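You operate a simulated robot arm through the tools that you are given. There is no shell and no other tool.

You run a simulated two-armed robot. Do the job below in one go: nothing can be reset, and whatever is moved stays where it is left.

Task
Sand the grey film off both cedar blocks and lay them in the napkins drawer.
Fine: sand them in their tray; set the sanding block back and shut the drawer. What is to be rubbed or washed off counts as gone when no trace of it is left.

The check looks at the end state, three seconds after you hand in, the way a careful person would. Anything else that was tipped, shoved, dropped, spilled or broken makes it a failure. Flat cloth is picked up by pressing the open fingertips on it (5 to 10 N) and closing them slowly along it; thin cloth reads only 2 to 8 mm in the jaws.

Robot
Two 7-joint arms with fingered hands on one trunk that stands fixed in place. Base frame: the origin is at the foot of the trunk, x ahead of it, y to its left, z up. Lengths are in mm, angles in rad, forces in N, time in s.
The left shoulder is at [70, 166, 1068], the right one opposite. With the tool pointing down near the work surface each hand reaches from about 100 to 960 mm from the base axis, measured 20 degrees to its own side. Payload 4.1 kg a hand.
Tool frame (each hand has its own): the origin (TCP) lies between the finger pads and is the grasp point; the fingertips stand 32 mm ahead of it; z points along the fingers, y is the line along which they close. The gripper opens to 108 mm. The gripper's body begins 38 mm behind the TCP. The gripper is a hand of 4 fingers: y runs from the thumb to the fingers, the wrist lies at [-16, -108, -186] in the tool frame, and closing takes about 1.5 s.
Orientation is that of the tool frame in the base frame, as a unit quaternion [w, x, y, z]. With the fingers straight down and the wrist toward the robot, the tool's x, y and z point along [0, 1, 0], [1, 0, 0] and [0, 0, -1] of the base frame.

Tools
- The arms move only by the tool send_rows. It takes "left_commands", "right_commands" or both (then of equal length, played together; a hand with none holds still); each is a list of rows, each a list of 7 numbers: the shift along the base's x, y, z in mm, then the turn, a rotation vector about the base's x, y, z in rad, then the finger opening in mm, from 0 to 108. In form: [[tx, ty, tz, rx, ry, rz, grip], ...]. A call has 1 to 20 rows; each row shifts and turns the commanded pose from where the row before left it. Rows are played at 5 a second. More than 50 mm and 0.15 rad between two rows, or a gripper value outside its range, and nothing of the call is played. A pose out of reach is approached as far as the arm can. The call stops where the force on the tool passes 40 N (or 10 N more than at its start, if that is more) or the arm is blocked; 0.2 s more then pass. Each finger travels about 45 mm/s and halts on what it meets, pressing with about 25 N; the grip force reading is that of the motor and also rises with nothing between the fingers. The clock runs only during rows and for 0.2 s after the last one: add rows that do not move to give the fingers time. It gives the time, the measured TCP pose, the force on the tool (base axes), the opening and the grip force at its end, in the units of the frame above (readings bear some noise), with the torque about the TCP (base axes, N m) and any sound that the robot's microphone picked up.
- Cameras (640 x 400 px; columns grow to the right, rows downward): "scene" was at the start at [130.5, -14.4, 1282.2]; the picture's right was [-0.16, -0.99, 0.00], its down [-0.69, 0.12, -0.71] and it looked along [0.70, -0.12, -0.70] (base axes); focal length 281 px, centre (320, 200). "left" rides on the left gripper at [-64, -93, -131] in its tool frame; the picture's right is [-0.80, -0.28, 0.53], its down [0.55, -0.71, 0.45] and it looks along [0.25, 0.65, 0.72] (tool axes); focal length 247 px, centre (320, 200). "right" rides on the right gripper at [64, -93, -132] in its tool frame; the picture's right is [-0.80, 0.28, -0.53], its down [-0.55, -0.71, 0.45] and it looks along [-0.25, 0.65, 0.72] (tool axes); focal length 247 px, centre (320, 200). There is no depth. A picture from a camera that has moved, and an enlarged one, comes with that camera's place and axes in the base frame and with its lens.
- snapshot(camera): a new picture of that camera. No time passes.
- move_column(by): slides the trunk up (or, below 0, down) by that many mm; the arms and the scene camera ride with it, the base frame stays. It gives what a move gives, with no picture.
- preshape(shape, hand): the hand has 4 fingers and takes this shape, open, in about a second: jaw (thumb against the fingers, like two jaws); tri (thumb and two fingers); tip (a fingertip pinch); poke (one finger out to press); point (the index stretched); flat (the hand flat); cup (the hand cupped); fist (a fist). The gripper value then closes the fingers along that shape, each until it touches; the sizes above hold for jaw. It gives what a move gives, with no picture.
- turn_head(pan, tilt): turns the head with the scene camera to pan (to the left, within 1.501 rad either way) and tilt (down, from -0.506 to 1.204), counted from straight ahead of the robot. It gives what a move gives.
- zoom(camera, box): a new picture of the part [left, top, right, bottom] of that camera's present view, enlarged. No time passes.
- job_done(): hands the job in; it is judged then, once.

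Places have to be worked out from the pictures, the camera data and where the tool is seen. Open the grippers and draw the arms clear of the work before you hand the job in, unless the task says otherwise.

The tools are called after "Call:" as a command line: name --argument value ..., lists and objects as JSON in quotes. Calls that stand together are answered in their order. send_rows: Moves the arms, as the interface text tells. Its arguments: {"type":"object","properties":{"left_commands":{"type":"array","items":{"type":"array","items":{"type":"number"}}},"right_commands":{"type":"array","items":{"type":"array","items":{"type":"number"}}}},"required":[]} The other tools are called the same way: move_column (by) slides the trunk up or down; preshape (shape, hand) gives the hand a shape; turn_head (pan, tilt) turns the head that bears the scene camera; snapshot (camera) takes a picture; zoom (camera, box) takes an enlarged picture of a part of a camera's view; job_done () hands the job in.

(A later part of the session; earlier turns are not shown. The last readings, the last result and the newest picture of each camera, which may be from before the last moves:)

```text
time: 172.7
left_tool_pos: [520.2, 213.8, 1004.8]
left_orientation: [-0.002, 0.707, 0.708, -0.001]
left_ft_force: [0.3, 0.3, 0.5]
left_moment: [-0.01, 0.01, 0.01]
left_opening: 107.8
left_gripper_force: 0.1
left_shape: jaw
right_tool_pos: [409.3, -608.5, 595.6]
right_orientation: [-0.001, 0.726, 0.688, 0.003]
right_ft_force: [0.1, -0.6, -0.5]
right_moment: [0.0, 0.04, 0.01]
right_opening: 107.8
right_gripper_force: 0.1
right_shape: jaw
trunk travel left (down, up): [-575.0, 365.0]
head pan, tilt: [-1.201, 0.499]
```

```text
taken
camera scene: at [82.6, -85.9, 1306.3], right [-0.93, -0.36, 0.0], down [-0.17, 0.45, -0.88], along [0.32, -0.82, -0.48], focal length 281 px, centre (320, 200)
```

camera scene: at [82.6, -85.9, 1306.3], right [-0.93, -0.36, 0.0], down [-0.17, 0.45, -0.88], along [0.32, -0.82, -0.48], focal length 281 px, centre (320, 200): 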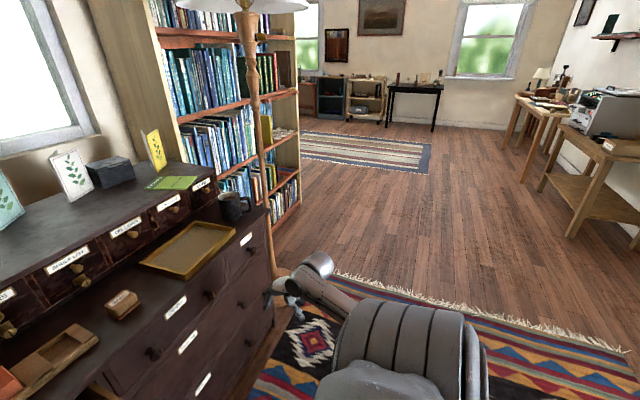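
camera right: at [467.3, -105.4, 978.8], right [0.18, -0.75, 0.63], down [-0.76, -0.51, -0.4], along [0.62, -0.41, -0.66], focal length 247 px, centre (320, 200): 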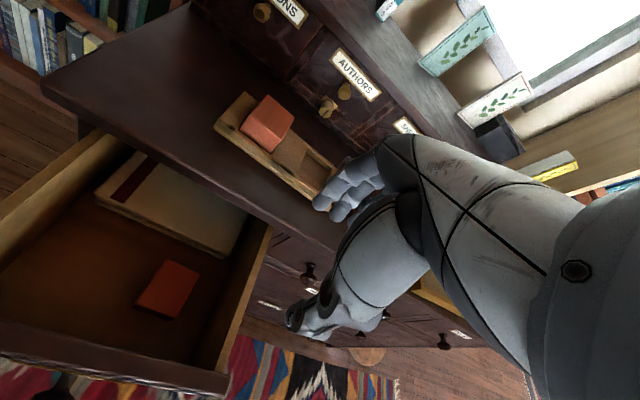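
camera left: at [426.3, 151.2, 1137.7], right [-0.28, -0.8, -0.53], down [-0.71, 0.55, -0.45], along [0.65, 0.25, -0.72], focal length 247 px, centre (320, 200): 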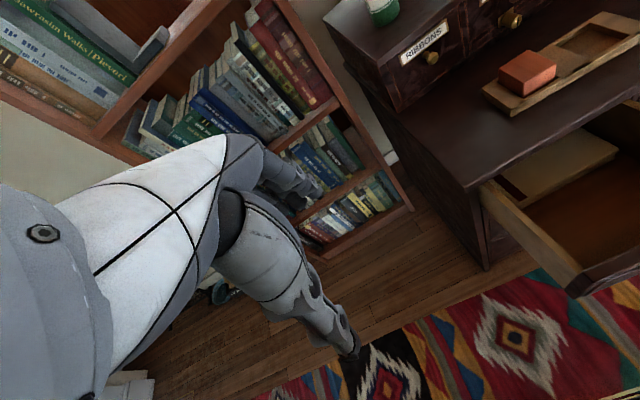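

The elbow is now to the right and low. I also raise the trunk by 150 mm so the arm works more extended and stays out of the cramped zone, then come forward.

Call:
move_column --by 150

Call:
send_rows --right_commands '[[14, 32, 10, 0, 0, 0, 108], [14, 32, 20, 0, 0, 0, 108], [14, 32, 20, 0, 0, 0, 108], [14, 32, 20, 0, 0, 0, 108], [14, 32, 20, 0, 0, 0, 108], [14, 32, 20, 0, 0, 0, 108], [0, 0, 10, 0, 0, 0, 108], [0, 0, 0, 0, 0, 0, 108]]'

Call:
turn_head --pan -0.35 --tilt 0.8

Call:
snapshot --camera "scene"

```text
time: 174.4
left_tool_pos: [520.0, 215.0, 1155.4]
left_orientation: [-0.001, 0.707, 0.707, -0.001]
left_ft_force: [0.1, 0.3, 0.5]
left_moment: [-0.02, -0.02, 0.02]
left_opening: 107.7
left_gripper_force: 0.1
left_shape: jaw
right_tool_pos: [409.6, -608.4, 746.4]
right_orientation: [0.0, 0.726, 0.688, 0.002]
right_ft_force: [-0.4, 0.5, -0.6]
right_moment: [0.03, 0.01, 0.05]
right_opening: 107.8
right_gripper_force: 0.0
right_shape: jaw
trunk travel left (down, up): [-725.0, 215.0]
head pan, tilt: [-1.201, 0.499]
```

```text
time: 176.2
left_tool_pos: [519.8, 214.6, 1156.5]
left_orientation: [-0.001, 0.707, 0.707, -0.002]
left_ft_force: [-0.9, 0.2, 0.6]
left_moment: [0.0, 0.04, 0.0]
left_opening: 107.4
left_gripper_force: 0.1
left_shape: jaw
right_tool_pos: [494.8, -416.5, 865.8]
right_orientation: [0.0, 0.726, 0.688, 0.003]
right_ft_force: [-0.6, 0.1, 0.3]
right_moment: [0.02, 0.0, -0.02]
right_opening: 107.8
right_gripper_force: 0.0
right_shape: jaw
trunk travel left (down, up): [-725.0, 215.0]
head pan, tilt: [-1.201, 0.499]
```

```text
time: 177.4
left_tool_pos: [519.6, 213.6, 1155.6]
left_orientation: [-0.001, 0.707, 0.707, -0.002]
left_ft_force: [-0.5, 1.2, 0.3]
left_moment: [-0.01, -0.02, -0.01]
left_opening: 107.8
left_gripper_force: 0.1
left_shape: jaw
right_tool_pos: [494.6, -415.8, 864.9]
right_orientation: [-0.001, 0.726, 0.688, 0.003]
right_ft_force: [-0.2, 0.4, 0.2]
right_moment: [-0.01, 0.03, 0.02]
right_opening: 107.8
right_gripper_force: 0.1
right_shape: jaw
trunk travel left (down, up): [-725.0, 215.0]
head pan, tilt: [-0.351, 0.799]
```

```text
taken
camera scene: at [125.6, -28.7, 1430.4], right [-0.34, -0.94, 0.0], down [-0.67, 0.25, -0.7], along [0.65, -0.24, -0.72], focal length 281 px, centre (320, 200)
```

scene: 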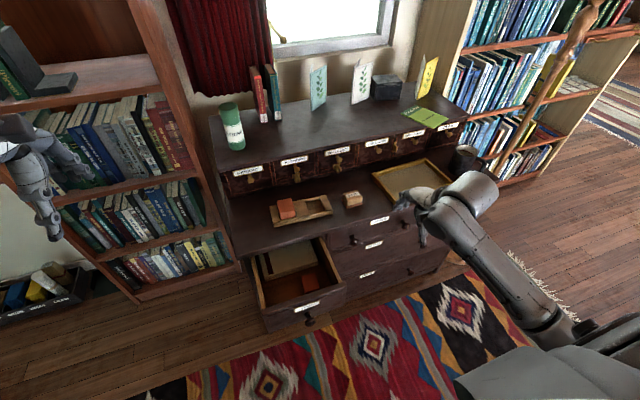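

Good posture, and block 2 is visible in the drawer. I zoom on the tray and drawer to refresh positions.

Call:
zoom --camera "scene" --box '[262, 180, 342, 240]'

Call:
zoom --camera "scene" --box '[244, 230, 356, 330]'

```text
6.67 times, centred on (302, 210) of scene
camera zoom: at [125.6, -28.7, 1430.4], right [-0.34, -0.94, 0.0], down [-0.67, 0.25, -0.7], along [0.65, -0.24, -0.72], focal length 1872 px, centre (440, 133)
```

zoom: 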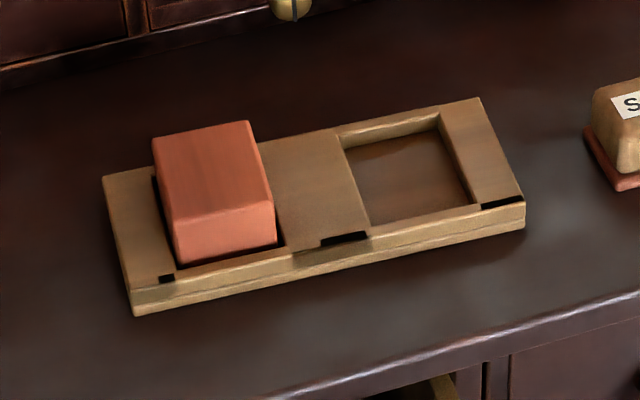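

```text
4.00 times, centred on (300, 280) of scene
camera zoom: at [125.6, -28.7, 1430.4], right [-0.34, -0.94, 0.0], down [-0.67, 0.25, -0.7], along [0.65, -0.24, -0.72], focal length 1123 px, centre (400, -120)
```

zoom: 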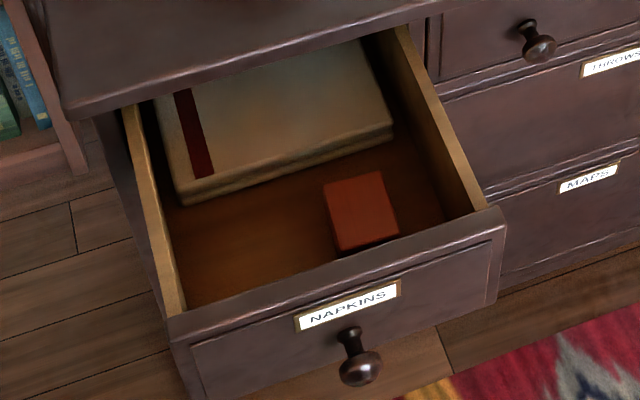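

Tray and block 1 are unmoved (centre ≈(744,-138)). I move the open hand over block 1.

Call:
send_rows --right_commands '[[25, 29, 0, 0, 0, 0, 108], [25, 29, 0, 0, 0, 0, 108], [25, 29, 0, 0, 0, 0, 108], [25, 29, 0, 0, 0, 0, 108], [25, 29, 0, 0, 0, 0, 108], [25, 29, 0, 0, 0, 0, 108], [25, 29, 0, 0, 0, 0, 108], [25, 29, 0, 0, 0, 0, 108], [25, 29, 0, 0, 0, 0, 108], [24, 27, 0, 0, 0, 0, 108], [0, 0, -28, 0, 0, 0, 108], [0, 0, -30, 0, 0, 0, 108], [0, 0, 0, 0, 0, 0, 108], [0, 0, 0, 0, 0, 0, 108]]'

Call:
snapshot --camera "scene"

Call:
zoom --camera "scene" --box '[244, 160, 364, 250]'

Call:
snapshot --camera "right"

```text
time: 180.4
left_tool_pos: [519.4, 214.8, 1155.8]
left_orientation: [-0.001, 0.707, 0.707, -0.002]
left_ft_force: [0.2, -1.3, -0.2]
left_moment: [-0.07, -0.02, 0.03]
left_opening: 107.8
left_gripper_force: 0.0
left_shape: jaw
right_tool_pos: [742.4, -128.2, 808.3]
right_orientation: [0.0, 0.726, 0.688, 0.003]
right_ft_force: [0.4, 0.6, 0.3]
right_moment: [0.0, -0.01, 0.0]
right_opening: 107.8
right_gripper_force: 0.1
right_shape: jaw
trunk travel left (down, up): [-725.0, 215.0]
head pan, tilt: [-0.351, 0.799]
```

```text
taken
camera scene: at [125.7, -28.7, 1430.4], right [-0.34, -0.94, 0.0], down [-0.67, 0.25, -0.7], along [0.65, -0.24, -0.72], focal length 281 px, centre (320, 200)
```

scene: 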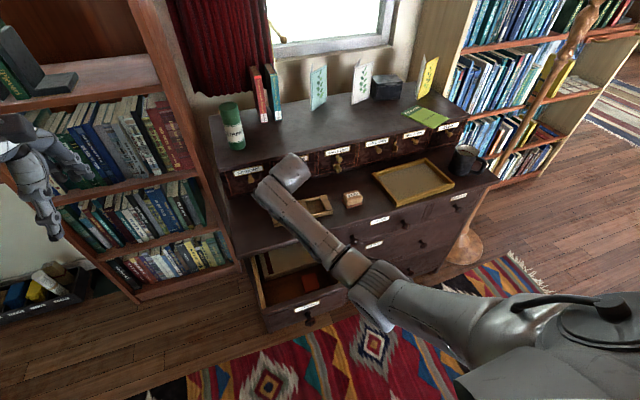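

```text
4.44 times, centred on (304, 205) of scene
camera zoom: at [125.7, -28.7, 1430.4], right [-0.34, -0.94, 0.0], down [-0.67, 0.25, -0.7], along [0.65, -0.24, -0.72], focal length 1248 px, centre (391, 178)
```

zoom: 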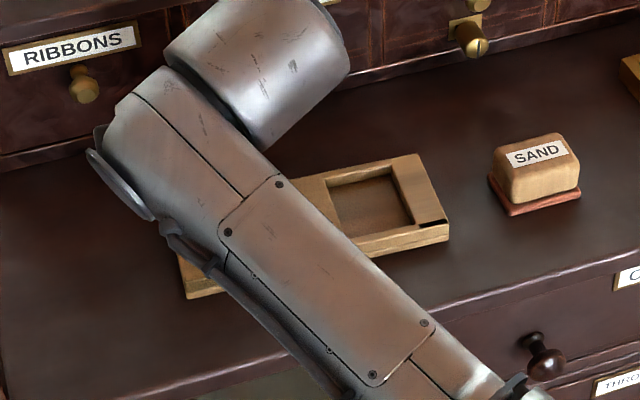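

```text
taken
camera right: at [653.0, -60.0, 938.5], right [0.24, -0.81, 0.53], down [-0.73, -0.51, -0.45], along [0.64, -0.28, -0.72], focal length 247 px, centre (320, 200)
```

right: 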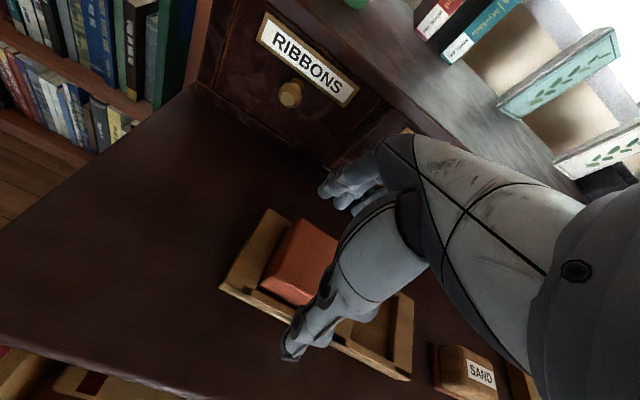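

The view matches the good alignment I had over block 2. I descend to z≈776 and narrow the opening to 90.

Call:
send_rows --right_commands '[[0.5, 0, -12, 0, 0, 0, 108], [0, 0, -12, 0, 0, 0, 108], [0, 0, -8.5, 0, 0, 0, 100], [0, 0, 0, 0, 0, 0, 90], [0, 0, 0, 0, 0, 0, 90]]'

Call:
snapshot --camera "right"

```text
time: 181.6
left_tool_pos: [519.4, 215.0, 1156.1]
left_orientation: [-0.001, 0.707, 0.707, -0.001]
left_ft_force: [-0.5, 0.4, 0.8]
left_moment: [0.03, -0.01, 0.0]
left_opening: 107.9
left_gripper_force: 0.0
left_shape: jaw
right_tool_pos: [742.6, -127.6, 776.4]
right_orientation: [-0.001, 0.726, 0.688, 0.004]
right_ft_force: [1.4, 0.3, 0.1]
right_moment: [0.04, 0.02, 0.0]
right_opening: 90.1
right_gripper_force: 0.0
right_shape: jaw
trunk travel left (down, up): [-725.0, 215.0]
head pan, tilt: [-0.351, 0.799]
```

```text
taken
camera right: at [653.8, -60.0, 906.2], right [0.24, -0.81, 0.53], down [-0.73, -0.51, -0.45], along [0.64, -0.28, -0.72], focal length 247 px, centre (320, 200)
```

right: 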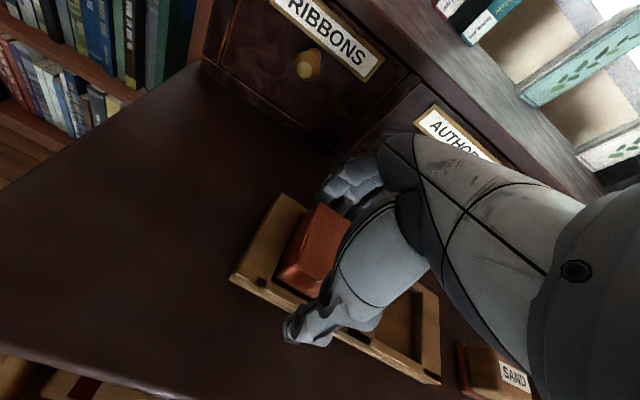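

Alignment looks right. I close slowly on block 1, then lift a little.

Call:
send_rows --right_commands '[[0, 0, 0, 0, 0, 0, 80], [0, 0, 0, 0, 0, 0, 72], [0, 0, 0, 0, 0, 0, 66], [0, 0, 0, 0, 0, 0, 62], [0, 0, 0, 0, 0, 0, 58], [0, 0, 0, 0, 0, 0, 54], [0, 0, 0, 0, 0, 0, 50], [0, 0, 0, 0, 0, 0, 45], [0, 0, 0, 0, 0, 0, 40], [0, 0, 0, 0, 0, 0, 40], [0, 0, 0, 0, 0, 0, 40]]'

Call:
send_rows --right_commands '[[0, 0, 6, 0, 0, 0, 40], [0, 0, 8, 0, 0, 0, 40], [0, 0, 10, 0, 0, 0, 40], [0, 0, 0, 0, 0, 0, 40]]'

Call:
snapshot --camera "right"

Call:
zoom --camera "scene" --box '[244, 160, 364, 250]'

```text
time: 184.0
left_tool_pos: [520.2, 214.5, 1156.0]
left_orientation: [-0.001, 0.707, 0.707, -0.001]
left_ft_force: [-0.4, 0.2, 0.0]
left_moment: [0.01, -0.06, 0.0]
left_opening: 107.7
left_gripper_force: 0.0
left_shape: jaw
right_tool_pos: [744.0, -127.9, 775.6]
right_orientation: [-0.001, 0.726, 0.688, 0.004]
right_ft_force: [0.1, -0.9, 0.3]
right_moment: [0.03, -0.02, 0.03]
right_opening: 54.7
right_gripper_force: 24.3
right_shape: jaw
trunk travel left (down, up): [-725.0, 215.0]
head pan, tilt: [-0.351, 0.799]
```

```text
time: 185.0
left_tool_pos: [519.8, 214.3, 1155.3]
left_orientation: [0.0, 0.707, 0.707, -0.002]
left_ft_force: [-0.4, 0.2, 1.2]
left_moment: [0.0, -0.01, 0.0]
left_opening: 107.8
left_gripper_force: 0.1
left_shape: jaw
right_tool_pos: [745.0, -127.7, 800.1]
right_orientation: [0.0, 0.726, 0.688, 0.003]
right_ft_force: [0.1, 0.2, -0.6]
right_moment: [0.01, -0.01, -0.01]
right_opening: 54.6
right_gripper_force: 25.1
right_shape: jaw
trunk travel left (down, up): [-725.0, 215.0]
head pan, tilt: [-0.351, 0.799]
```

```text
taken
camera right: at [654.6, -59.8, 930.8], right [0.24, -0.81, 0.53], down [-0.73, -0.51, -0.45], along [0.64, -0.28, -0.72], focal length 247 px, centre (320, 200)
```

right: 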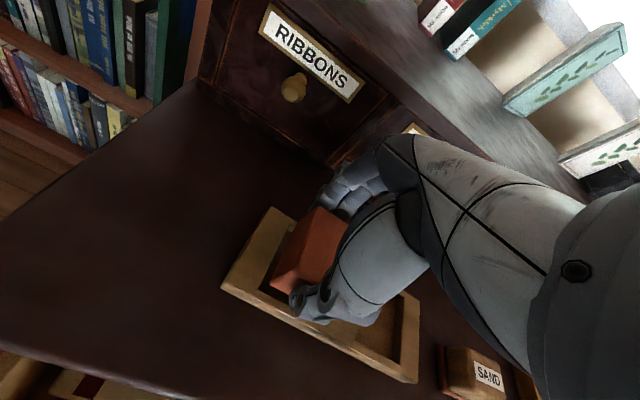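

```text
4.44 times, centred on (304, 205) of scene
camera zoom: at [125.9, -28.6, 1430.4], right [-0.34, -0.94, 0.0], down [-0.67, 0.25, -0.7], along [0.65, -0.24, -0.72], focal length 1248 px, centre (391, 178)
```

zoom: 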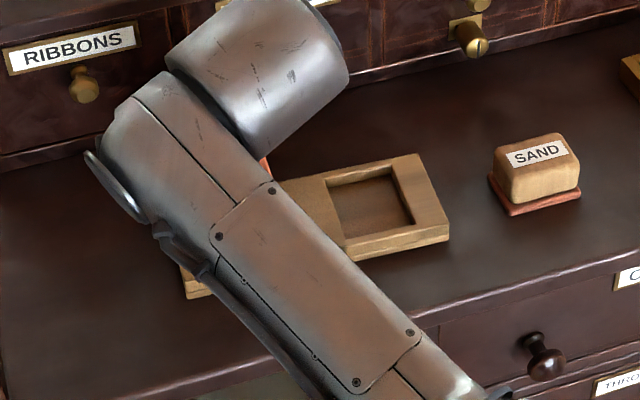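

Block 1 is lifted and the tray is undisturbed. I carry it over the left part of the drawer (block centre ≈(546,-55)), since block 2 occupies y -123…-170.

Call:
send_rows --right_commands '[[0, 0, 25, 0, 0, 0, 40], [0, 0, 30, 0, 0, 0, 40], [-33, 14, 0, 0, 0, 0, 40], [-33, 14, 0, 0, 0, 0, 40], [-33, 14, 0, 0, 0, 0, 40], [-33, 14, 0, 0, 0, 0, 40], [-33, 14, 0, 0, 0, 0, 40], [-32, 14, 0, 0, 0, 0, 40], [0, 0, 0, 0, 0, 0, 40], [0, 0, 0, 0, 0, 0, 40]]'

Call:
snapshot --camera "right"

Call:
snapshot --camera "scene"

```text
time: 186.8
left_tool_pos: [517.8, 215.7, 1155.7]
left_orientation: [-0.001, 0.707, 0.707, -0.002]
left_ft_force: [-0.8, 0.7, -1.2]
left_moment: [-0.04, 0.0, -0.02]
left_opening: 107.6
left_gripper_force: 0.0
left_shape: jaw
right_tool_pos: [566.3, -120.7, 840.7]
right_orientation: [0.063, 0.734, 0.674, -0.043]
right_ft_force: [-0.1, 0.7, -0.3]
right_moment: [0.02, 0.02, 0.02]
right_opening: 54.5
right_gripper_force: 25.0
right_shape: jaw
trunk travel left (down, up): [-725.0, 215.0]
head pan, tilt: [-0.351, 0.799]
stopped in row 8 (right hand): the arm was blocked; the commanded pose is now the measured one
```

```text
taken
camera right: at [476.8, -29.7, 956.3], right [0.2, -0.73, 0.65], down [-0.74, -0.55, -0.39], along [0.64, -0.41, -0.65], focal length 247 px, centre (320, 200)
```

right: 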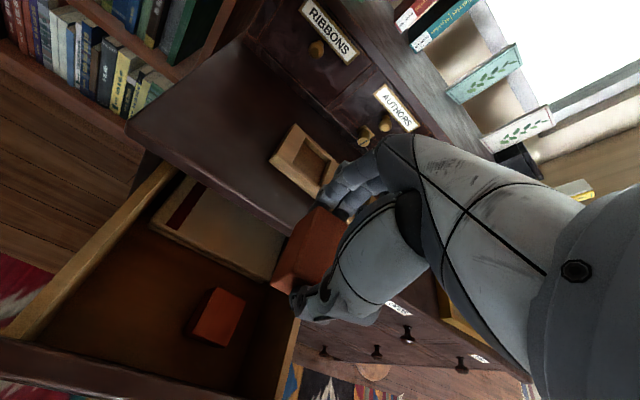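

```text
taken
camera scene: at [124.7, -27.6, 1430.5], right [-0.34, -0.94, 0.0], down [-0.67, 0.25, -0.7], along [0.66, -0.24, -0.72], focal length 281 px, centre (320, 200)
```

scene: 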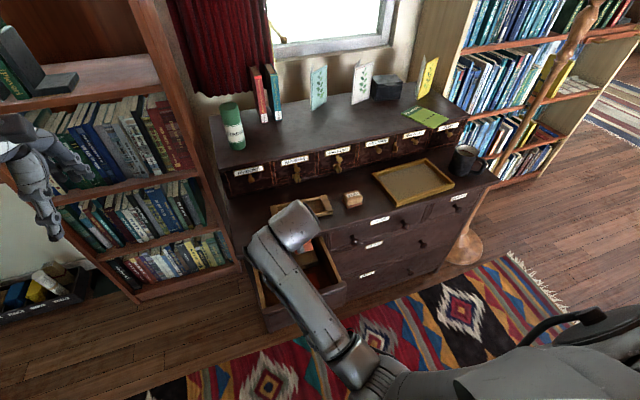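

The arm was stopped again, likely its elbow meeting the robot's body; the block is still firmly held, high above the drawer. I back off to the right, straighten the tool and yaw the hand +90° so the wrist stays farther out.

Call:
send_rows --right_commands '[[12, -35, 8, 0.05, 0.0073, 0, 40], [12, -35, 8, 0.05, 0.0073, 0, 40], [8, -30, 4, 0.05, 0.0073, 0, 40], [0, 0, 0, 0, 0, 0, 40]]'

Call:
snapshot --camera "scene"

```text
time: 187.8
left_tool_pos: [518.9, 214.9, 1156.2]
left_orientation: [-0.001, 0.707, 0.707, 0.0]
left_ft_force: [-0.4, -0.5, -0.1]
left_moment: [-0.04, -0.01, -0.01]
left_opening: 107.4
left_gripper_force: 0.0
left_shape: jaw
right_tool_pos: [599.5, -218.9, 857.8]
right_orientation: [-0.001, 0.737, 0.676, 0.0]
right_ft_force: [-0.7, -0.4, -0.8]
right_moment: [-0.02, -0.02, -0.02]
right_opening: 54.6
right_gripper_force: 25.3
right_shape: jaw
trunk travel left (down, up): [-725.0, 215.0]
head pan, tilt: [-0.351, 0.799]
```

```text
taken
camera scene: at [125.4, -27.9, 1430.4], right [-0.34, -0.94, 0.0], down [-0.67, 0.25, -0.7], along [0.65, -0.24, -0.72], focal length 281 px, centre (320, 200)
```

scene: 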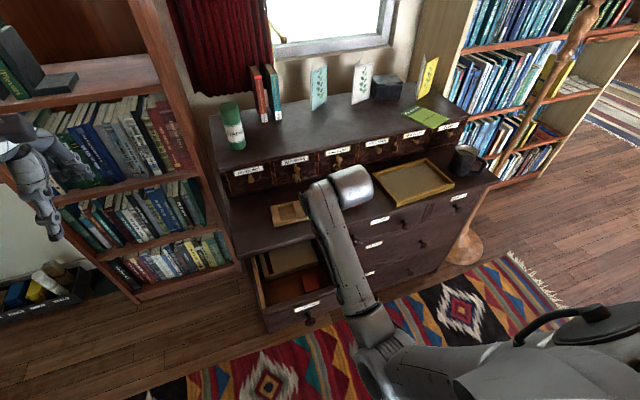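

Recovered with the tool straight. Now I yaw the hand +90° in place (block held high above the worktop edge).

Call:
send_rows --right_commands '[[0, 0, 2, 0, 0, 0.1375, 40], [0, 0, 2, 0, 0, 0.1375, 40], [0, 0, 2, 0, 0, 0.1375, 40], [0, 0, 2, 0, 0, 0.1375, 40], [0, 0, 0, 0, 0, 0.1375, 40], [0, 0, 0, 0, 0, 0.1375, 40], [0, 0, 0, 0, 0, 0.1375, 40], [0, 0, 0, 0, 0, 0.1375, 40], [0, 0, 0, 0, 0, 0.1375, 40], [0, 0, 0, 0, 0, 0.1375, 40], [0, 0, 0, 0, 0, 0.1375, 40], [0, 0, 0, 0, 0, 0.1375, 40], [0, 0, 0, 0, 0, 0, 40]]'

Call:
snapshot --camera "scene"

Call:
snapshot --camera "right"

```text
time: 190.6
left_tool_pos: [519.5, 214.1, 1156.3]
left_orientation: [-0.001, 0.707, 0.707, -0.001]
left_ft_force: [-0.4, 0.2, 0.5]
left_moment: [0.01, -0.02, 0.03]
left_opening: 107.9
left_gripper_force: 0.1
left_shape: jaw
right_tool_pos: [598.4, -219.9, 867.7]
right_orientation: [0.0, 0.003, 1.0, -0.001]
right_ft_force: [0.0, 0.1, -0.2]
right_moment: [-0.03, -0.02, 0.01]
right_opening: 54.3
right_gripper_force: 25.1
right_shape: jaw
trunk travel left (down, up): [-725.0, 215.0]
head pan, tilt: [-0.351, 0.799]
```

```text
taken
camera scene: at [125.5, -28.7, 1430.4], right [-0.34, -0.94, 0.0], down [-0.67, 0.25, -0.7], along [0.65, -0.24, -0.72], focal length 281 px, centre (320, 200)
```

scene: 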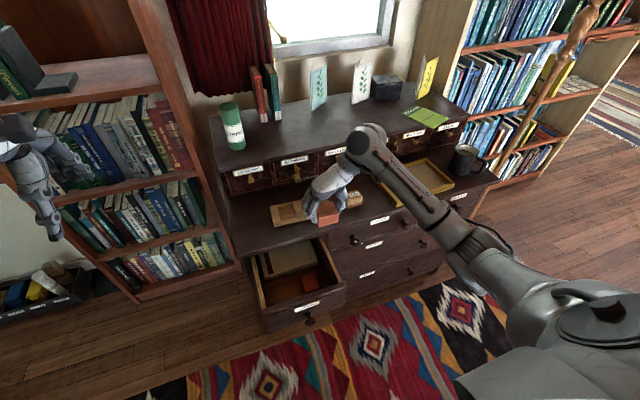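

```text
taken
camera right: at [533.8, -313.3, 998.0], right [0.8, 0.28, 0.53], down [0.55, -0.71, -0.45], along [0.25, 0.65, -0.72], focal length 247 px, centre (320, 200)
```

right: 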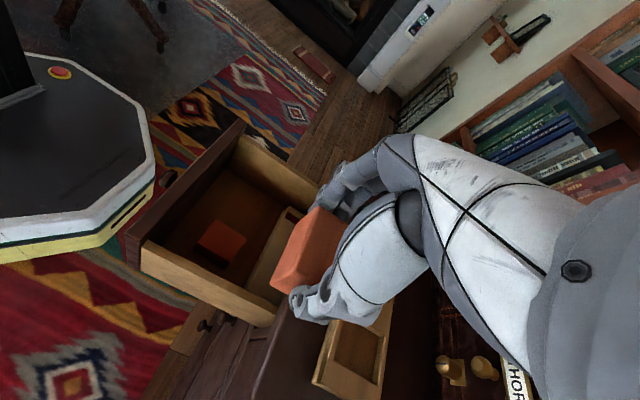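

The elbow is well to the right now. I move over the drawer's left part: TCP (534,-62), giving a block centre of ≈(545,-62).

Call:
send_rows --right_commands '[[-12.8, 31.6, -4, 0, 0, 0, 40], [-12.8, 31.6, -4, 0, 0, 0, 40], [-12.8, 31.6, -4, 0, 0, 0, 40], [-12.8, 31.6, -4, 0, 0, 0, 40], [-12.8, 31.6, -4, 0, 0, 0, 40], [0, 0, 0, 0, 0, 0, 40], [0, 0, 0, 0, 0, 0, 40]]'

Call:
snapshot --camera "scene"

Call:
snapshot --camera "right"

Call:
zoom --camera "scene" --box '[230, 200, 358, 330]'

```text
time: 192.2
left_tool_pos: [519.8, 214.7, 1155.7]
left_orientation: [-0.002, 0.707, 0.707, -0.001]
left_ft_force: [-0.3, -0.1, 0.0]
left_moment: [-0.02, 0.02, -0.02]
left_opening: 107.9
left_gripper_force: 0.0
left_shape: jaw
right_tool_pos: [534.8, -61.6, 847.4]
right_orientation: [0.0, 0.004, 1.0, -0.001]
right_ft_force: [-0.3, 0.0, -0.6]
right_moment: [0.0, 0.0, -0.01]
right_opening: 54.5
right_gripper_force: 24.7
right_shape: jaw
trunk travel left (down, up): [-725.0, 215.0]
head pan, tilt: [-0.351, 0.799]
```

```text
taken
camera scene: at [125.7, -28.4, 1430.4], right [-0.34, -0.94, 0.0], down [-0.67, 0.25, -0.7], along [0.65, -0.24, -0.72], focal length 281 px, centre (320, 200)
```

scene: 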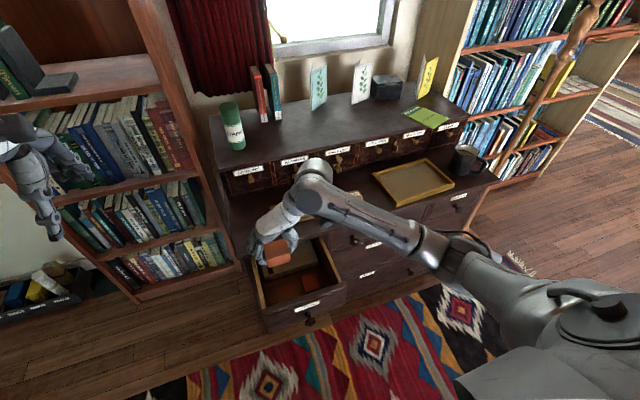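

```text
taken
camera right: at [469.7, -154.7, 977.8], right [0.8, 0.28, 0.53], down [0.54, -0.71, -0.45], along [0.25, 0.65, -0.72], focal length 247 px, centre (320, 200)
```

right: 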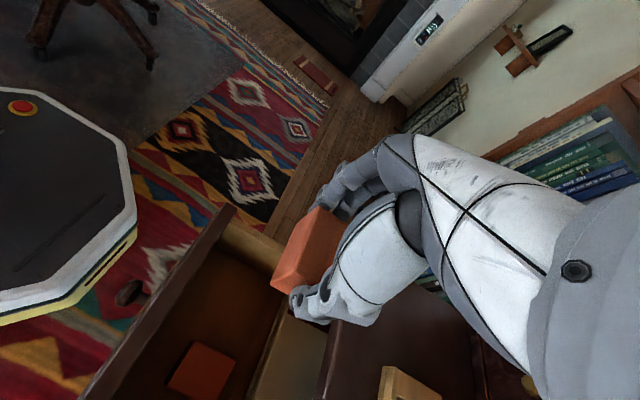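

```text
3.08 times, centred on (294, 265) of scene
camera zoom: at [125.7, -28.4, 1430.4], right [-0.34, -0.94, 0.0], down [-0.67, 0.25, -0.7], along [0.65, -0.24, -0.72], focal length 864 px, centre (400, 0)
```

zoom: 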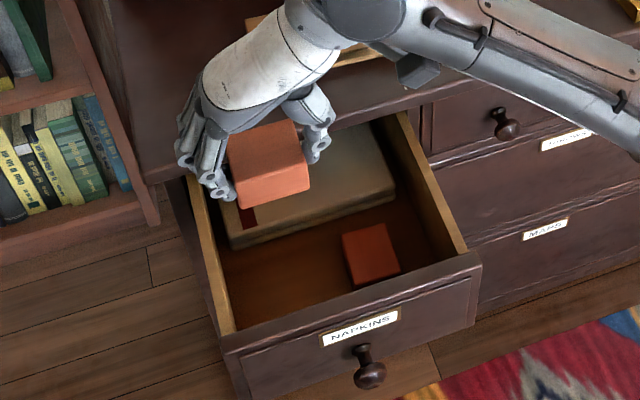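

The posture is good, but with this yaw the finger knuckles would come too near the drawer's left wall. I rotate to about +45° yaw, which gives clearance from the walls and block 2, keeping the block centred near (545,-65).

Call:
send_rows --right_commands '[[1, 0.5, 0, 0, 0, -0.13, 40], [1, 0.5, 0, 0, 0, -0.13, 40], [1, 0.5, 0, 0, 0, -0.13, 40], [1, 0.5, 0, 0, 0, -0.13, 40], [0, 0.5, 0, 0, 0, -0.13, 40], [0, 0.5, 0, 0, 0, -0.12, 40], [0, 0, 0, 0, 0, 0, 40]]'

Call:
snapshot --camera "scene"

Call:
zoom --camera "scene" --box '[230, 200, 358, 330]'

Call:
snapshot --camera "right"

```text
time: 193.8
left_tool_pos: [520.3, 212.6, 1155.9]
left_orientation: [-0.002, 0.707, 0.707, -0.001]
left_ft_force: [-0.2, -0.1, -0.5]
left_moment: [0.0, 0.02, -0.02]
left_opening: 107.3
left_gripper_force: 0.0
left_shape: jaw
right_tool_pos: [539.9, -59.1, 848.7]
right_orientation: [-0.001, 0.379, 0.925, 0.0]
right_ft_force: [0.6, -0.7, 0.2]
right_moment: [0.0, 0.0, 0.01]
right_opening: 54.7
right_gripper_force: 24.7
right_shape: jaw
trunk travel left (down, up): [-725.0, 215.0]
head pan, tilt: [-0.351, 0.799]
```

```text
taken
camera scene: at [125.9, -28.7, 1430.4], right [-0.34, -0.94, 0.0], down [-0.67, 0.25, -0.7], along [0.65, -0.24, -0.72], focal length 281 px, centre (320, 200)
```

scene: 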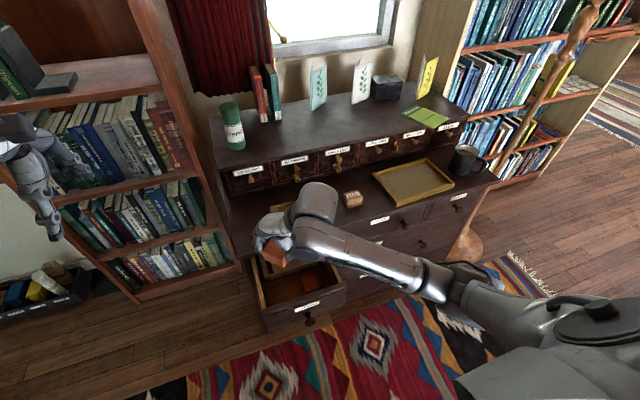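

```text
3.08 times, centred on (294, 265) of scene
camera zoom: at [125.9, -28.7, 1430.4], right [-0.34, -0.94, 0.0], down [-0.67, 0.25, -0.7], along [0.65, -0.24, -0.72], focal length 864 px, centre (400, 0)
```

zoom: 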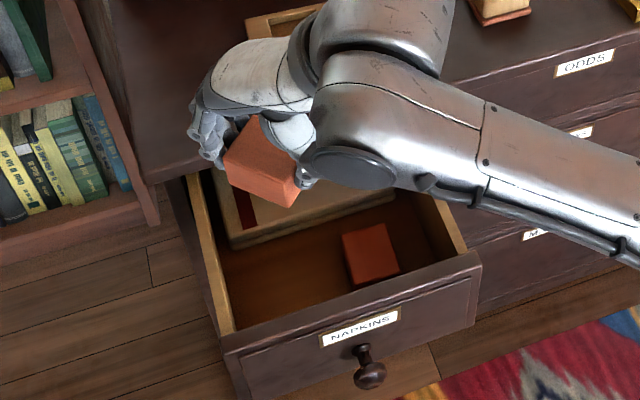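

```text
taken
camera right: at [427.8, -80.9, 978.1], right [0.77, -0.36, 0.53], down [-0.11, -0.89, -0.45], along [0.63, 0.29, -0.72], focal length 247 px, centre (320, 200)
```

right: 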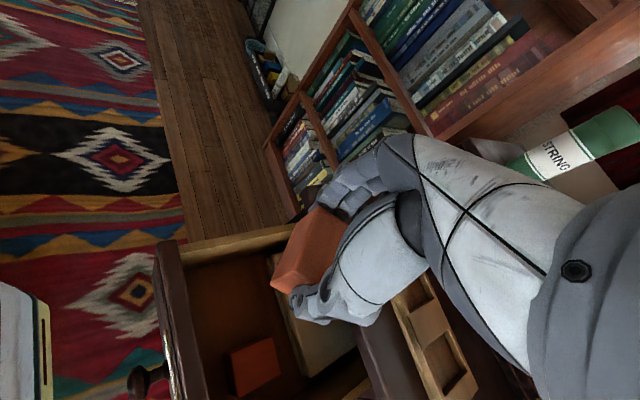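

Clearances look good (outer knuckle ≈12 mm from the left wall). I shift 3 mm right and lower in stages.

Call:
send_rows --right_commands '[[0, -3, -30, 0, 0, 0, 40], [0, 0, -30, 0, 0, 0, 40], [0, 0, -30, 0, 0, 0, 40], [0, 0, -30, 0, 0, 0, 40], [0, 0, -20, 0, 0, 0, 40], [0, 0, 0, 0, 0, 0, 40], [0, 0, 0, 0, 0, 0, 40]]'

Call:
zoom --camera "scene" --box '[230, 200, 358, 330]'

Call:
snapshot --camera "right"

Call:
snapshot --camera "scene"

```text
time: 195.4
left_tool_pos: [519.3, 215.3, 1156.2]
left_orientation: [-0.001, 0.707, 0.707, 0.0]
left_ft_force: [0.4, -0.8, 0.0]
left_moment: [0.0, -0.03, -0.03]
left_opening: 107.7
left_gripper_force: 0.1
left_shape: jaw
right_tool_pos: [539.0, -62.6, 707.9]
right_orientation: [-0.001, 0.379, 0.925, -0.001]
right_ft_force: [-0.5, 0.8, -0.1]
right_moment: [-0.02, 0.0, 0.02]
right_opening: 54.6
right_gripper_force: 24.9
right_shape: jaw
trunk travel left (down, up): [-725.0, 215.0]
head pan, tilt: [-0.351, 0.799]
```

```text
3.08 times, centred on (294, 265) of scene
camera zoom: at [125.8, -28.6, 1430.4], right [-0.34, -0.94, 0.0], down [-0.67, 0.25, -0.7], along [0.65, -0.24, -0.72], focal length 864 px, centre (400, 0)
```

zoom: 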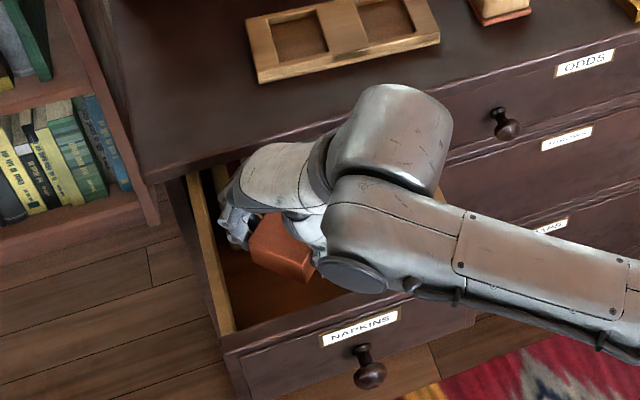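

```text
taken
camera right: at [428.3, -84.2, 838.0], right [0.77, -0.36, 0.53], down [-0.1, -0.89, -0.45], along [0.63, 0.29, -0.72], focal length 247 px, centre (320, 200)
```

right: 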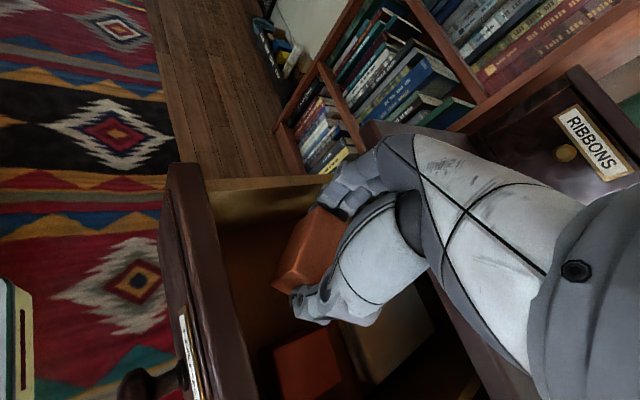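

```text
taken
camera scene: at [125.8, -28.6, 1430.4], right [-0.34, -0.94, 0.0], down [-0.67, 0.25, -0.7], along [0.65, -0.24, -0.72], focal length 281 px, centre (320, 200)
```

scene: 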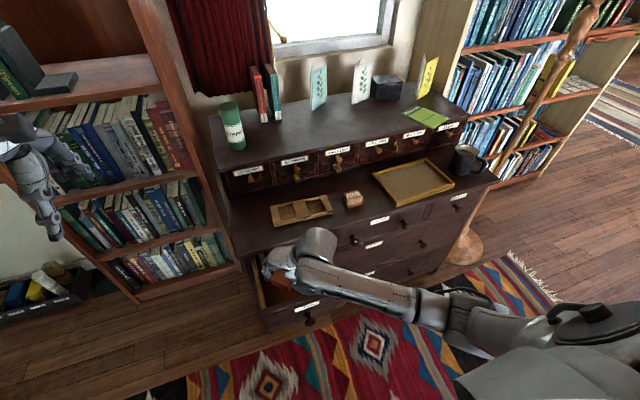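

Still clear on all sides. I lower further into the drawer.

Call:
send_rows --right_commands '[[0, 0, -20, 0, 0, 0, 40], [0, 0, -20, 0, 0, 0, 40], [0, 0, -18, 0, 0, 0, 40], [0, 0, -12, 0, 0, 0, 40], [0, 0, 0, 0, 0, 0, 40]]'

Call:
snapshot --camera "right"

Call:
zoom --camera "scene" --box '[230, 200, 358, 330]'

```text
time: 196.6
left_tool_pos: [519.9, 214.1, 1155.6]
left_orientation: [-0.001, 0.708, 0.707, -0.002]
left_ft_force: [0.4, -0.7, 0.2]
left_moment: [0.0, 0.0, -0.03]
left_opening: 107.8
left_gripper_force: 0.1
left_shape: jaw
right_tool_pos: [538.6, -63.7, 637.1]
right_orientation: [-0.001, 0.379, 0.926, -0.002]
right_ft_force: [-0.6, 0.0, -0.3]
right_moment: [0.02, -0.01, 0.0]
right_opening: 54.6
right_gripper_force: 24.8
right_shape: jaw
trunk travel left (down, up): [-725.0, 215.0]
head pan, tilt: [-0.351, 0.799]
```

```text
taken
camera right: at [427.7, -84.3, 767.8], right [0.77, -0.36, 0.53], down [-0.1, -0.89, -0.45], along [0.63, 0.29, -0.72], focal length 247 px, centre (320, 200)
```

right: 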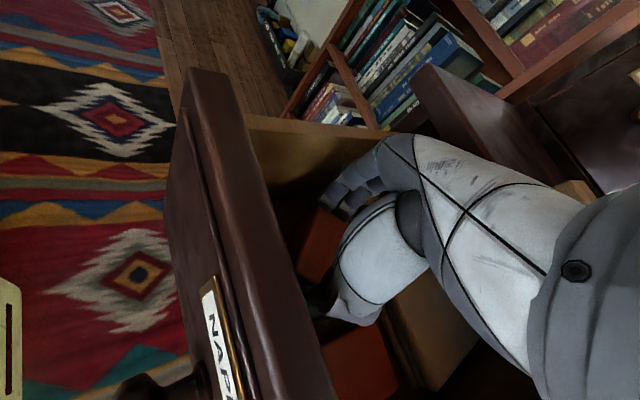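

```text
3.08 times, centred on (294, 265) of scene
camera zoom: at [125.6, -28.6, 1430.4], right [-0.34, -0.94, 0.0], down [-0.67, 0.25, -0.7], along [0.65, -0.24, -0.72], focal length 864 px, centre (400, 0)
```

zoom: 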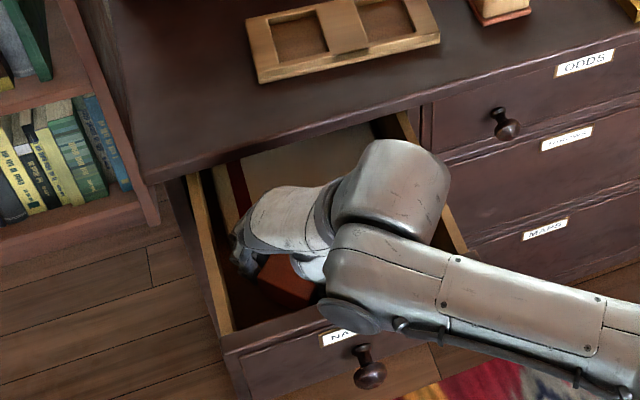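

Nearly at the floor. I take the last 20 mm in small steps.

Call:
send_rows --right_commands '[[0, 0, -7, 0, 0, 0, 40], [0, 0, -6, 0, 0, 0, 40], [0, 0, -3, 0, 0, 0, 40], [0, 0, 0, 0, 0, 0, 40]]'

Call:
send_rows --right_commands '[[0, 0, -3, 0, 0, 0, 40], [0, 0, 0, 0, 0, 0, 40]]'

```text
time: 197.6
left_tool_pos: [519.7, 215.1, 1155.4]
left_orientation: [-0.002, 0.707, 0.707, -0.001]
left_ft_force: [0.4, 0.3, 0.7]
left_moment: [0.01, 0.0, 0.01]
left_opening: 107.8
left_gripper_force: 0.0
left_shape: jaw
right_tool_pos: [538.1, -61.4, 620.4]
right_orientation: [0.0, 0.378, 0.926, -0.001]
right_ft_force: [-0.5, -0.2, 0.0]
right_moment: [0.01, 0.01, 0.01]
right_opening: 54.6
right_gripper_force: 25.3
right_shape: jaw
trunk travel left (down, up): [-725.0, 215.0]
head pan, tilt: [-0.351, 0.799]
```

```text
time: 198.2
left_tool_pos: [519.6, 214.3, 1155.1]
left_orientation: [-0.001, 0.707, 0.707, -0.001]
left_ft_force: [0.6, 0.1, 0.0]
left_moment: [0.03, 0.01, 0.0]
left_opening: 107.7
left_gripper_force: 0.1
left_shape: jaw
right_tool_pos: [539.6, -62.5, 617.7]
right_orientation: [-0.001, 0.379, 0.925, -0.001]
right_ft_force: [0.2, 0.1, -0.6]
right_moment: [0.01, 0.01, 0.02]
right_opening: 54.6
right_gripper_force: 24.8
right_shape: jaw
trunk travel left (down, up): [-725.0, 215.0]
head pan, tilt: [-0.351, 0.799]
```

Call:
send_rows --right_commands '[[0, 0, -1.5, 0, 0, 0, 40], [0, 0, 0, 0, 0, 0, 40]]'

Call:
send_rows --right_commands '[[0, 0, -1.5, 0, 0, 0, 40], [0, 0, 0, 0, 0, 0, 40]]'

```text
time: 198.8
left_tool_pos: [518.2, 214.3, 1156.5]
left_orientation: [-0.001, 0.707, 0.707, -0.001]
left_ft_force: [0.0, 0.1, 0.6]
left_moment: [-0.01, 0.0, 0.01]
left_opening: 107.6
left_gripper_force: 0.1
left_shape: jaw
right_tool_pos: [540.0, -63.7, 617.6]
right_orientation: [0.0, 0.379, 0.926, 0.001]
right_ft_force: [-0.5, -0.2, 6.7]
right_moment: [0.03, -0.11, 0.01]
right_opening: 54.5
right_gripper_force: 24.8
right_shape: jaw
trunk travel left (down, up): [-725.0, 215.0]
head pan, tilt: [-0.351, 0.799]
```

```text
time: 199.4
left_tool_pos: [517.8, 213.8, 1156.3]
left_orientation: [0.0, 0.707, 0.707, -0.001]
left_ft_force: [0.3, -0.7, 0.1]
left_moment: [-0.01, -0.01, -0.02]
left_opening: 107.8
left_gripper_force: 0.0
left_shape: jaw
right_tool_pos: [537.8, -62.4, 616.3]
right_orientation: [0.001, 0.379, 0.926, 0.0]
right_ft_force: [0.8, -1.0, 15.4]
right_moment: [-0.01, -0.11, -0.02]
right_opening: 54.8
right_gripper_force: 24.9
right_shape: jaw
trunk travel left (down, up): [-725.0, 215.0]
head pan, tilt: [-0.351, 0.799]
```

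Block 1 rests on the drawer floor. I ease up and open the fingers gradually to 72 mm.

Call:
send_rows --right_commands '[[0, 0, 2.6, 0, 0, 0, 48], [0, 0, 0, 0, 0, 0, 54], [0, 0, 0, 0, 0, 0, 58], [0, 0, 0, 0, 0, 0, 62], [0, 0, 0, 0, 0, 0, 67], [0, 0, 0, 0, 0, 0, 72], [0, 0, 0, 0, 0, 0, 72], [0, 0, 0, 0, 0, 0, 72]]'

Call:
snapshot --camera "right"

```text
time: 201.2
left_tool_pos: [520.3, 213.6, 1155.7]
left_orientation: [-0.001, 0.707, 0.707, -0.001]
left_ft_force: [0.4, 0.2, -0.7]
left_moment: [0.01, -0.01, 0.01]
left_opening: 107.8
left_gripper_force: 0.1
left_shape: jaw
right_tool_pos: [539.3, -63.8, 617.5]
right_orientation: [-0.002, 0.378, 0.926, -0.001]
right_ft_force: [-1.0, 0.8, -0.4]
right_moment: [-0.05, -0.02, 0.03]
right_opening: 71.4
right_gripper_force: 0.1
right_shape: jaw
trunk travel left (down, up): [-725.0, 215.0]
head pan, tilt: [-0.351, 0.799]
```

```text
taken
camera right: at [427.9, -84.1, 748.3], right [0.77, -0.36, 0.53], down [-0.1, -0.89, -0.45], along [0.63, 0.29, -0.72], focal length 247 px, centre (320, 200)
```

right: 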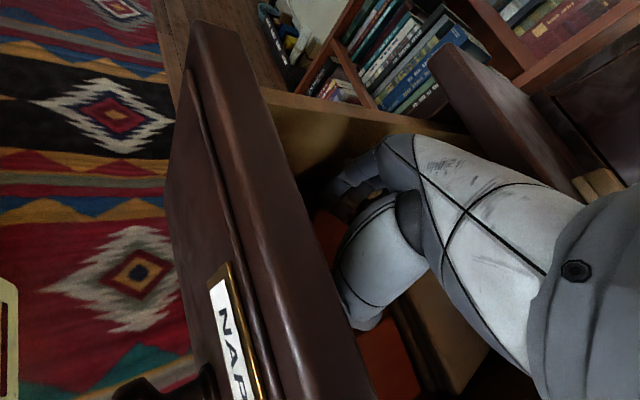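

Released. I lift straight up out of the drawer, stopping at about z 775.

Call:
send_rows --right_commands '[[0, 0, 10, 0, 0, 0, 72], [0, 0, 18, 0, 0, 0, 72], [0, 0, 26, 0, 0, 0, 72], [0, 0, 26, 0, 0, 0, 72], [0, 0, 26, 0, 0, 0, 72], [0, 0, 26, 0, 0, 0, 72], [0, 0, 26, 0, 0, 0, 72], [0, 0, 0, 0, 0, 0, 72]]'

Call:
snapshot --camera "scene"

Call:
snapshot --camera "right"

```text
time: 203.0
left_tool_pos: [520.1, 216.1, 1155.6]
left_orientation: [-0.001, 0.707, 0.707, -0.001]
left_ft_force: [-0.3, -0.7, 0.7]
left_moment: [0.0, -0.02, 0.0]
left_opening: 107.6
left_gripper_force: 0.0
left_shape: jaw
right_tool_pos: [538.2, -63.1, 776.0]
right_orientation: [-0.001, 0.378, 0.926, -0.001]
right_ft_force: [0.2, -0.7, -0.2]
right_moment: [-0.03, 0.01, 0.02]
right_opening: 71.7
right_gripper_force: 0.1
right_shape: jaw
trunk travel left (down, up): [-725.0, 215.0]
head pan, tilt: [-0.351, 0.799]
```

```text
taken
camera scene: at [125.7, -28.6, 1430.4], right [-0.34, -0.94, 0.0], down [-0.67, 0.25, -0.7], along [0.65, -0.24, -0.72], focal length 281 px, centre (320, 200)
```

scene: 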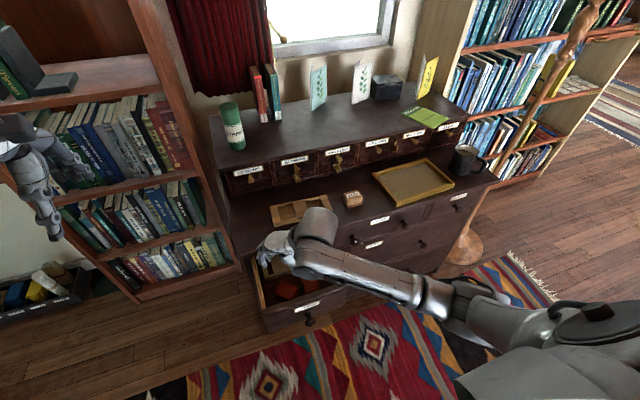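

```text
taken
camera right: at [427.9, -84.2, 907.2], right [0.77, -0.36, 0.53], down [-0.1, -0.89, -0.45], along [0.63, 0.29, -0.72], focal length 247 px, centre (320, 200)
```

right: 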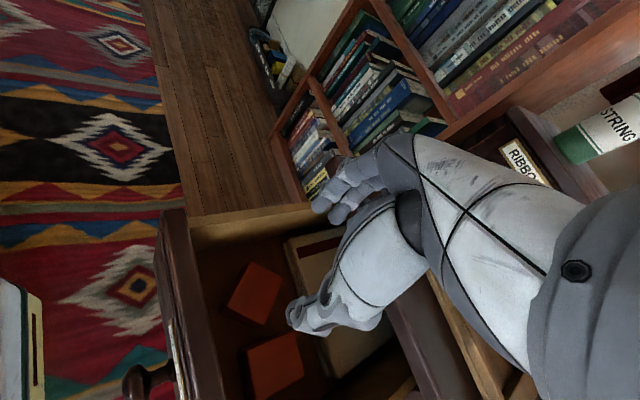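

Both blocks lie in the drawer. Next I go to the right of the drawer, turning the hand again to the sideways-closing, forward-pointing pose used on the knob.

Call:
send_rows --right_commands '[[-8, -30, 12, 0, 0, 0.13, 80], [-8, -36, 10, 0, 0, 0.13, 80], [-8, -36, 10, 0, 0, 0.13, 80], [-8, -36, 10, 0, 0, 0.13, 80], [-8, -36, 6, 0, 0, 0.13, 80], [-8, -36, 0, 0, 0, 0.13, 80], [0, -10, 0, 0, 0, 0, 80], [0, 0, 0, 0, 0, 0, 80]]'

Call:
send_rows --right_commands '[[0, 0, -8, 0, -0.135, 0, 80], [0, 0, -8, 0, -0.135, 0, 80], [0, 0, -8, 0, -0.135, 0, 80], [0, 0, -8, 0, -0.135, 0, 80], [0, 0, -8, 0, -0.135, 0, 80], [0, 0, -8, 0, -0.135, 0, 80], [0, 0, -8, 0, -0.135, 0, 80], [0, 0, -8, 0, -0.135, 0, 80], [0, 0, -8, 0, -0.135, 0, 80], [0, 0, 0, 0, 0, 0, 80]]'

Call:
snapshot --camera "scene"

Call:
snapshot --camera "right"

```text
time: 204.8
left_tool_pos: [520.1, 214.7, 1156.4]
left_orientation: [-0.002, 0.707, 0.707, -0.002]
left_ft_force: [0.1, -0.9, -0.8]
left_moment: [0.01, 0.01, 0.01]
left_opening: 107.6
left_gripper_force: 0.1
left_shape: jaw
right_tool_pos: [489.5, -282.6, 825.1]
right_orientation: [0.0, -0.002, 1.0, -0.001]
right_ft_force: [-0.6, 0.3, 0.2]
right_moment: [0.01, -0.01, -0.03]
right_opening: 79.8
right_gripper_force: 0.0
right_shape: jaw
trunk travel left (down, up): [-725.0, 215.0]
head pan, tilt: [-0.351, 0.799]
```

```text
time: 207.0
left_tool_pos: [519.3, 214.8, 1156.3]
left_orientation: [-0.001, 0.707, 0.707, -0.001]
left_ft_force: [-1.0, 0.5, 0.1]
left_moment: [-0.01, 0.01, -0.02]
left_opening: 107.5
left_gripper_force: 0.0
left_shape: jaw
right_tool_pos: [491.1, -283.0, 752.1]
right_orientation: [0.571, -0.001, 0.821, -0.001]
right_ft_force: [0.5, 0.2, 0.5]
right_moment: [0.03, -0.02, 0.0]
right_opening: 79.6
right_gripper_force: 0.1
right_shape: jaw
trunk travel left (down, up): [-725.0, 215.0]
head pan, tilt: [-0.351, 0.799]
```

```text
taken
camera scene: at [125.8, -28.7, 1430.4], right [-0.34, -0.94, 0.0], down [-0.67, 0.25, -0.7], along [0.65, -0.24, -0.72], focal length 281 px, centre (320, 200)
```

scene: 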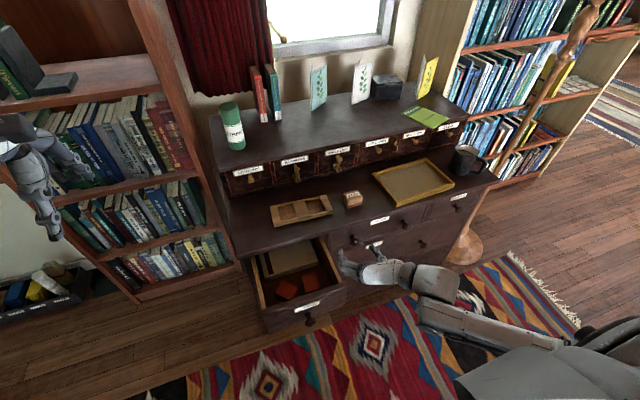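

```text
taken
camera right: at [345.6, -375.8, 737.1], right [-0.22, 0.29, 0.93], down [0.61, -0.7, 0.36], along [0.76, 0.65, -0.02], focal length 247 px, centre (320, 200)
```

right: 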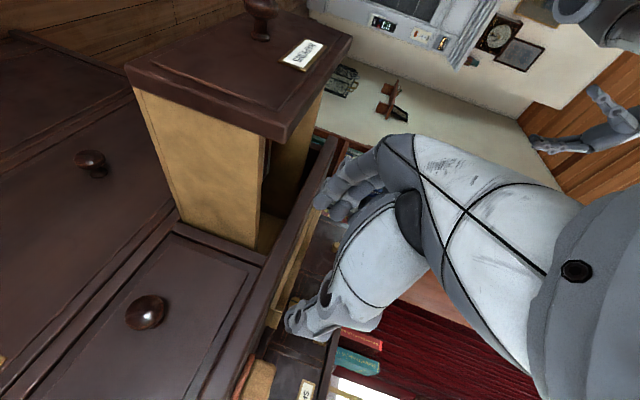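

The hand is clear of the drawer. I take a quick look at the blocks in the drawer and at the tray before closing.

Call:
zoom --camera "scene" --box '[240, 230, 360, 330]'

Call:
zoom --camera "scene" --box '[262, 180, 374, 240]'

```text
4.00 times, centred on (300, 280) of scene
camera zoom: at [125.8, -28.7, 1430.4], right [-0.34, -0.94, 0.0], down [-0.67, 0.25, -0.7], along [0.65, -0.24, -0.72], focal length 1123 px, centre (400, -120)
```

zoom: 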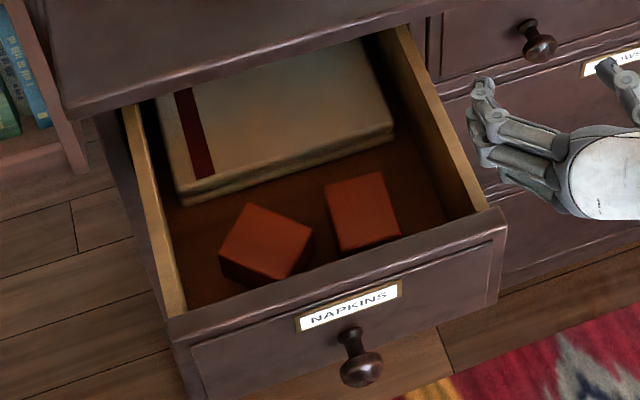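

```text
5.71 times, centred on (318, 210) of scene
camera zoom: at [125.8, -28.7, 1430.4], right [-0.34, -0.94, 0.0], down [-0.67, 0.25, -0.7], along [0.65, -0.24, -0.72], focal length 1605 px, centre (331, 143)
```

zoom: 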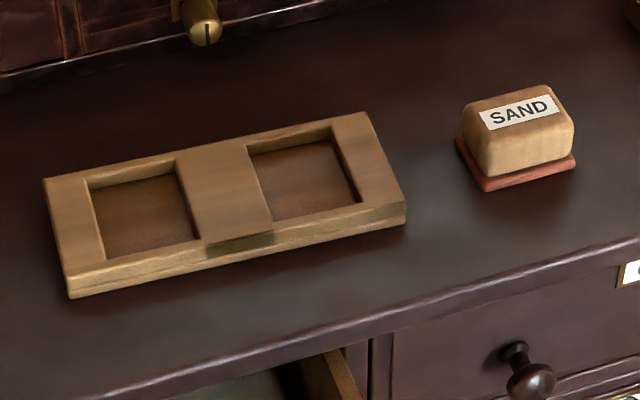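

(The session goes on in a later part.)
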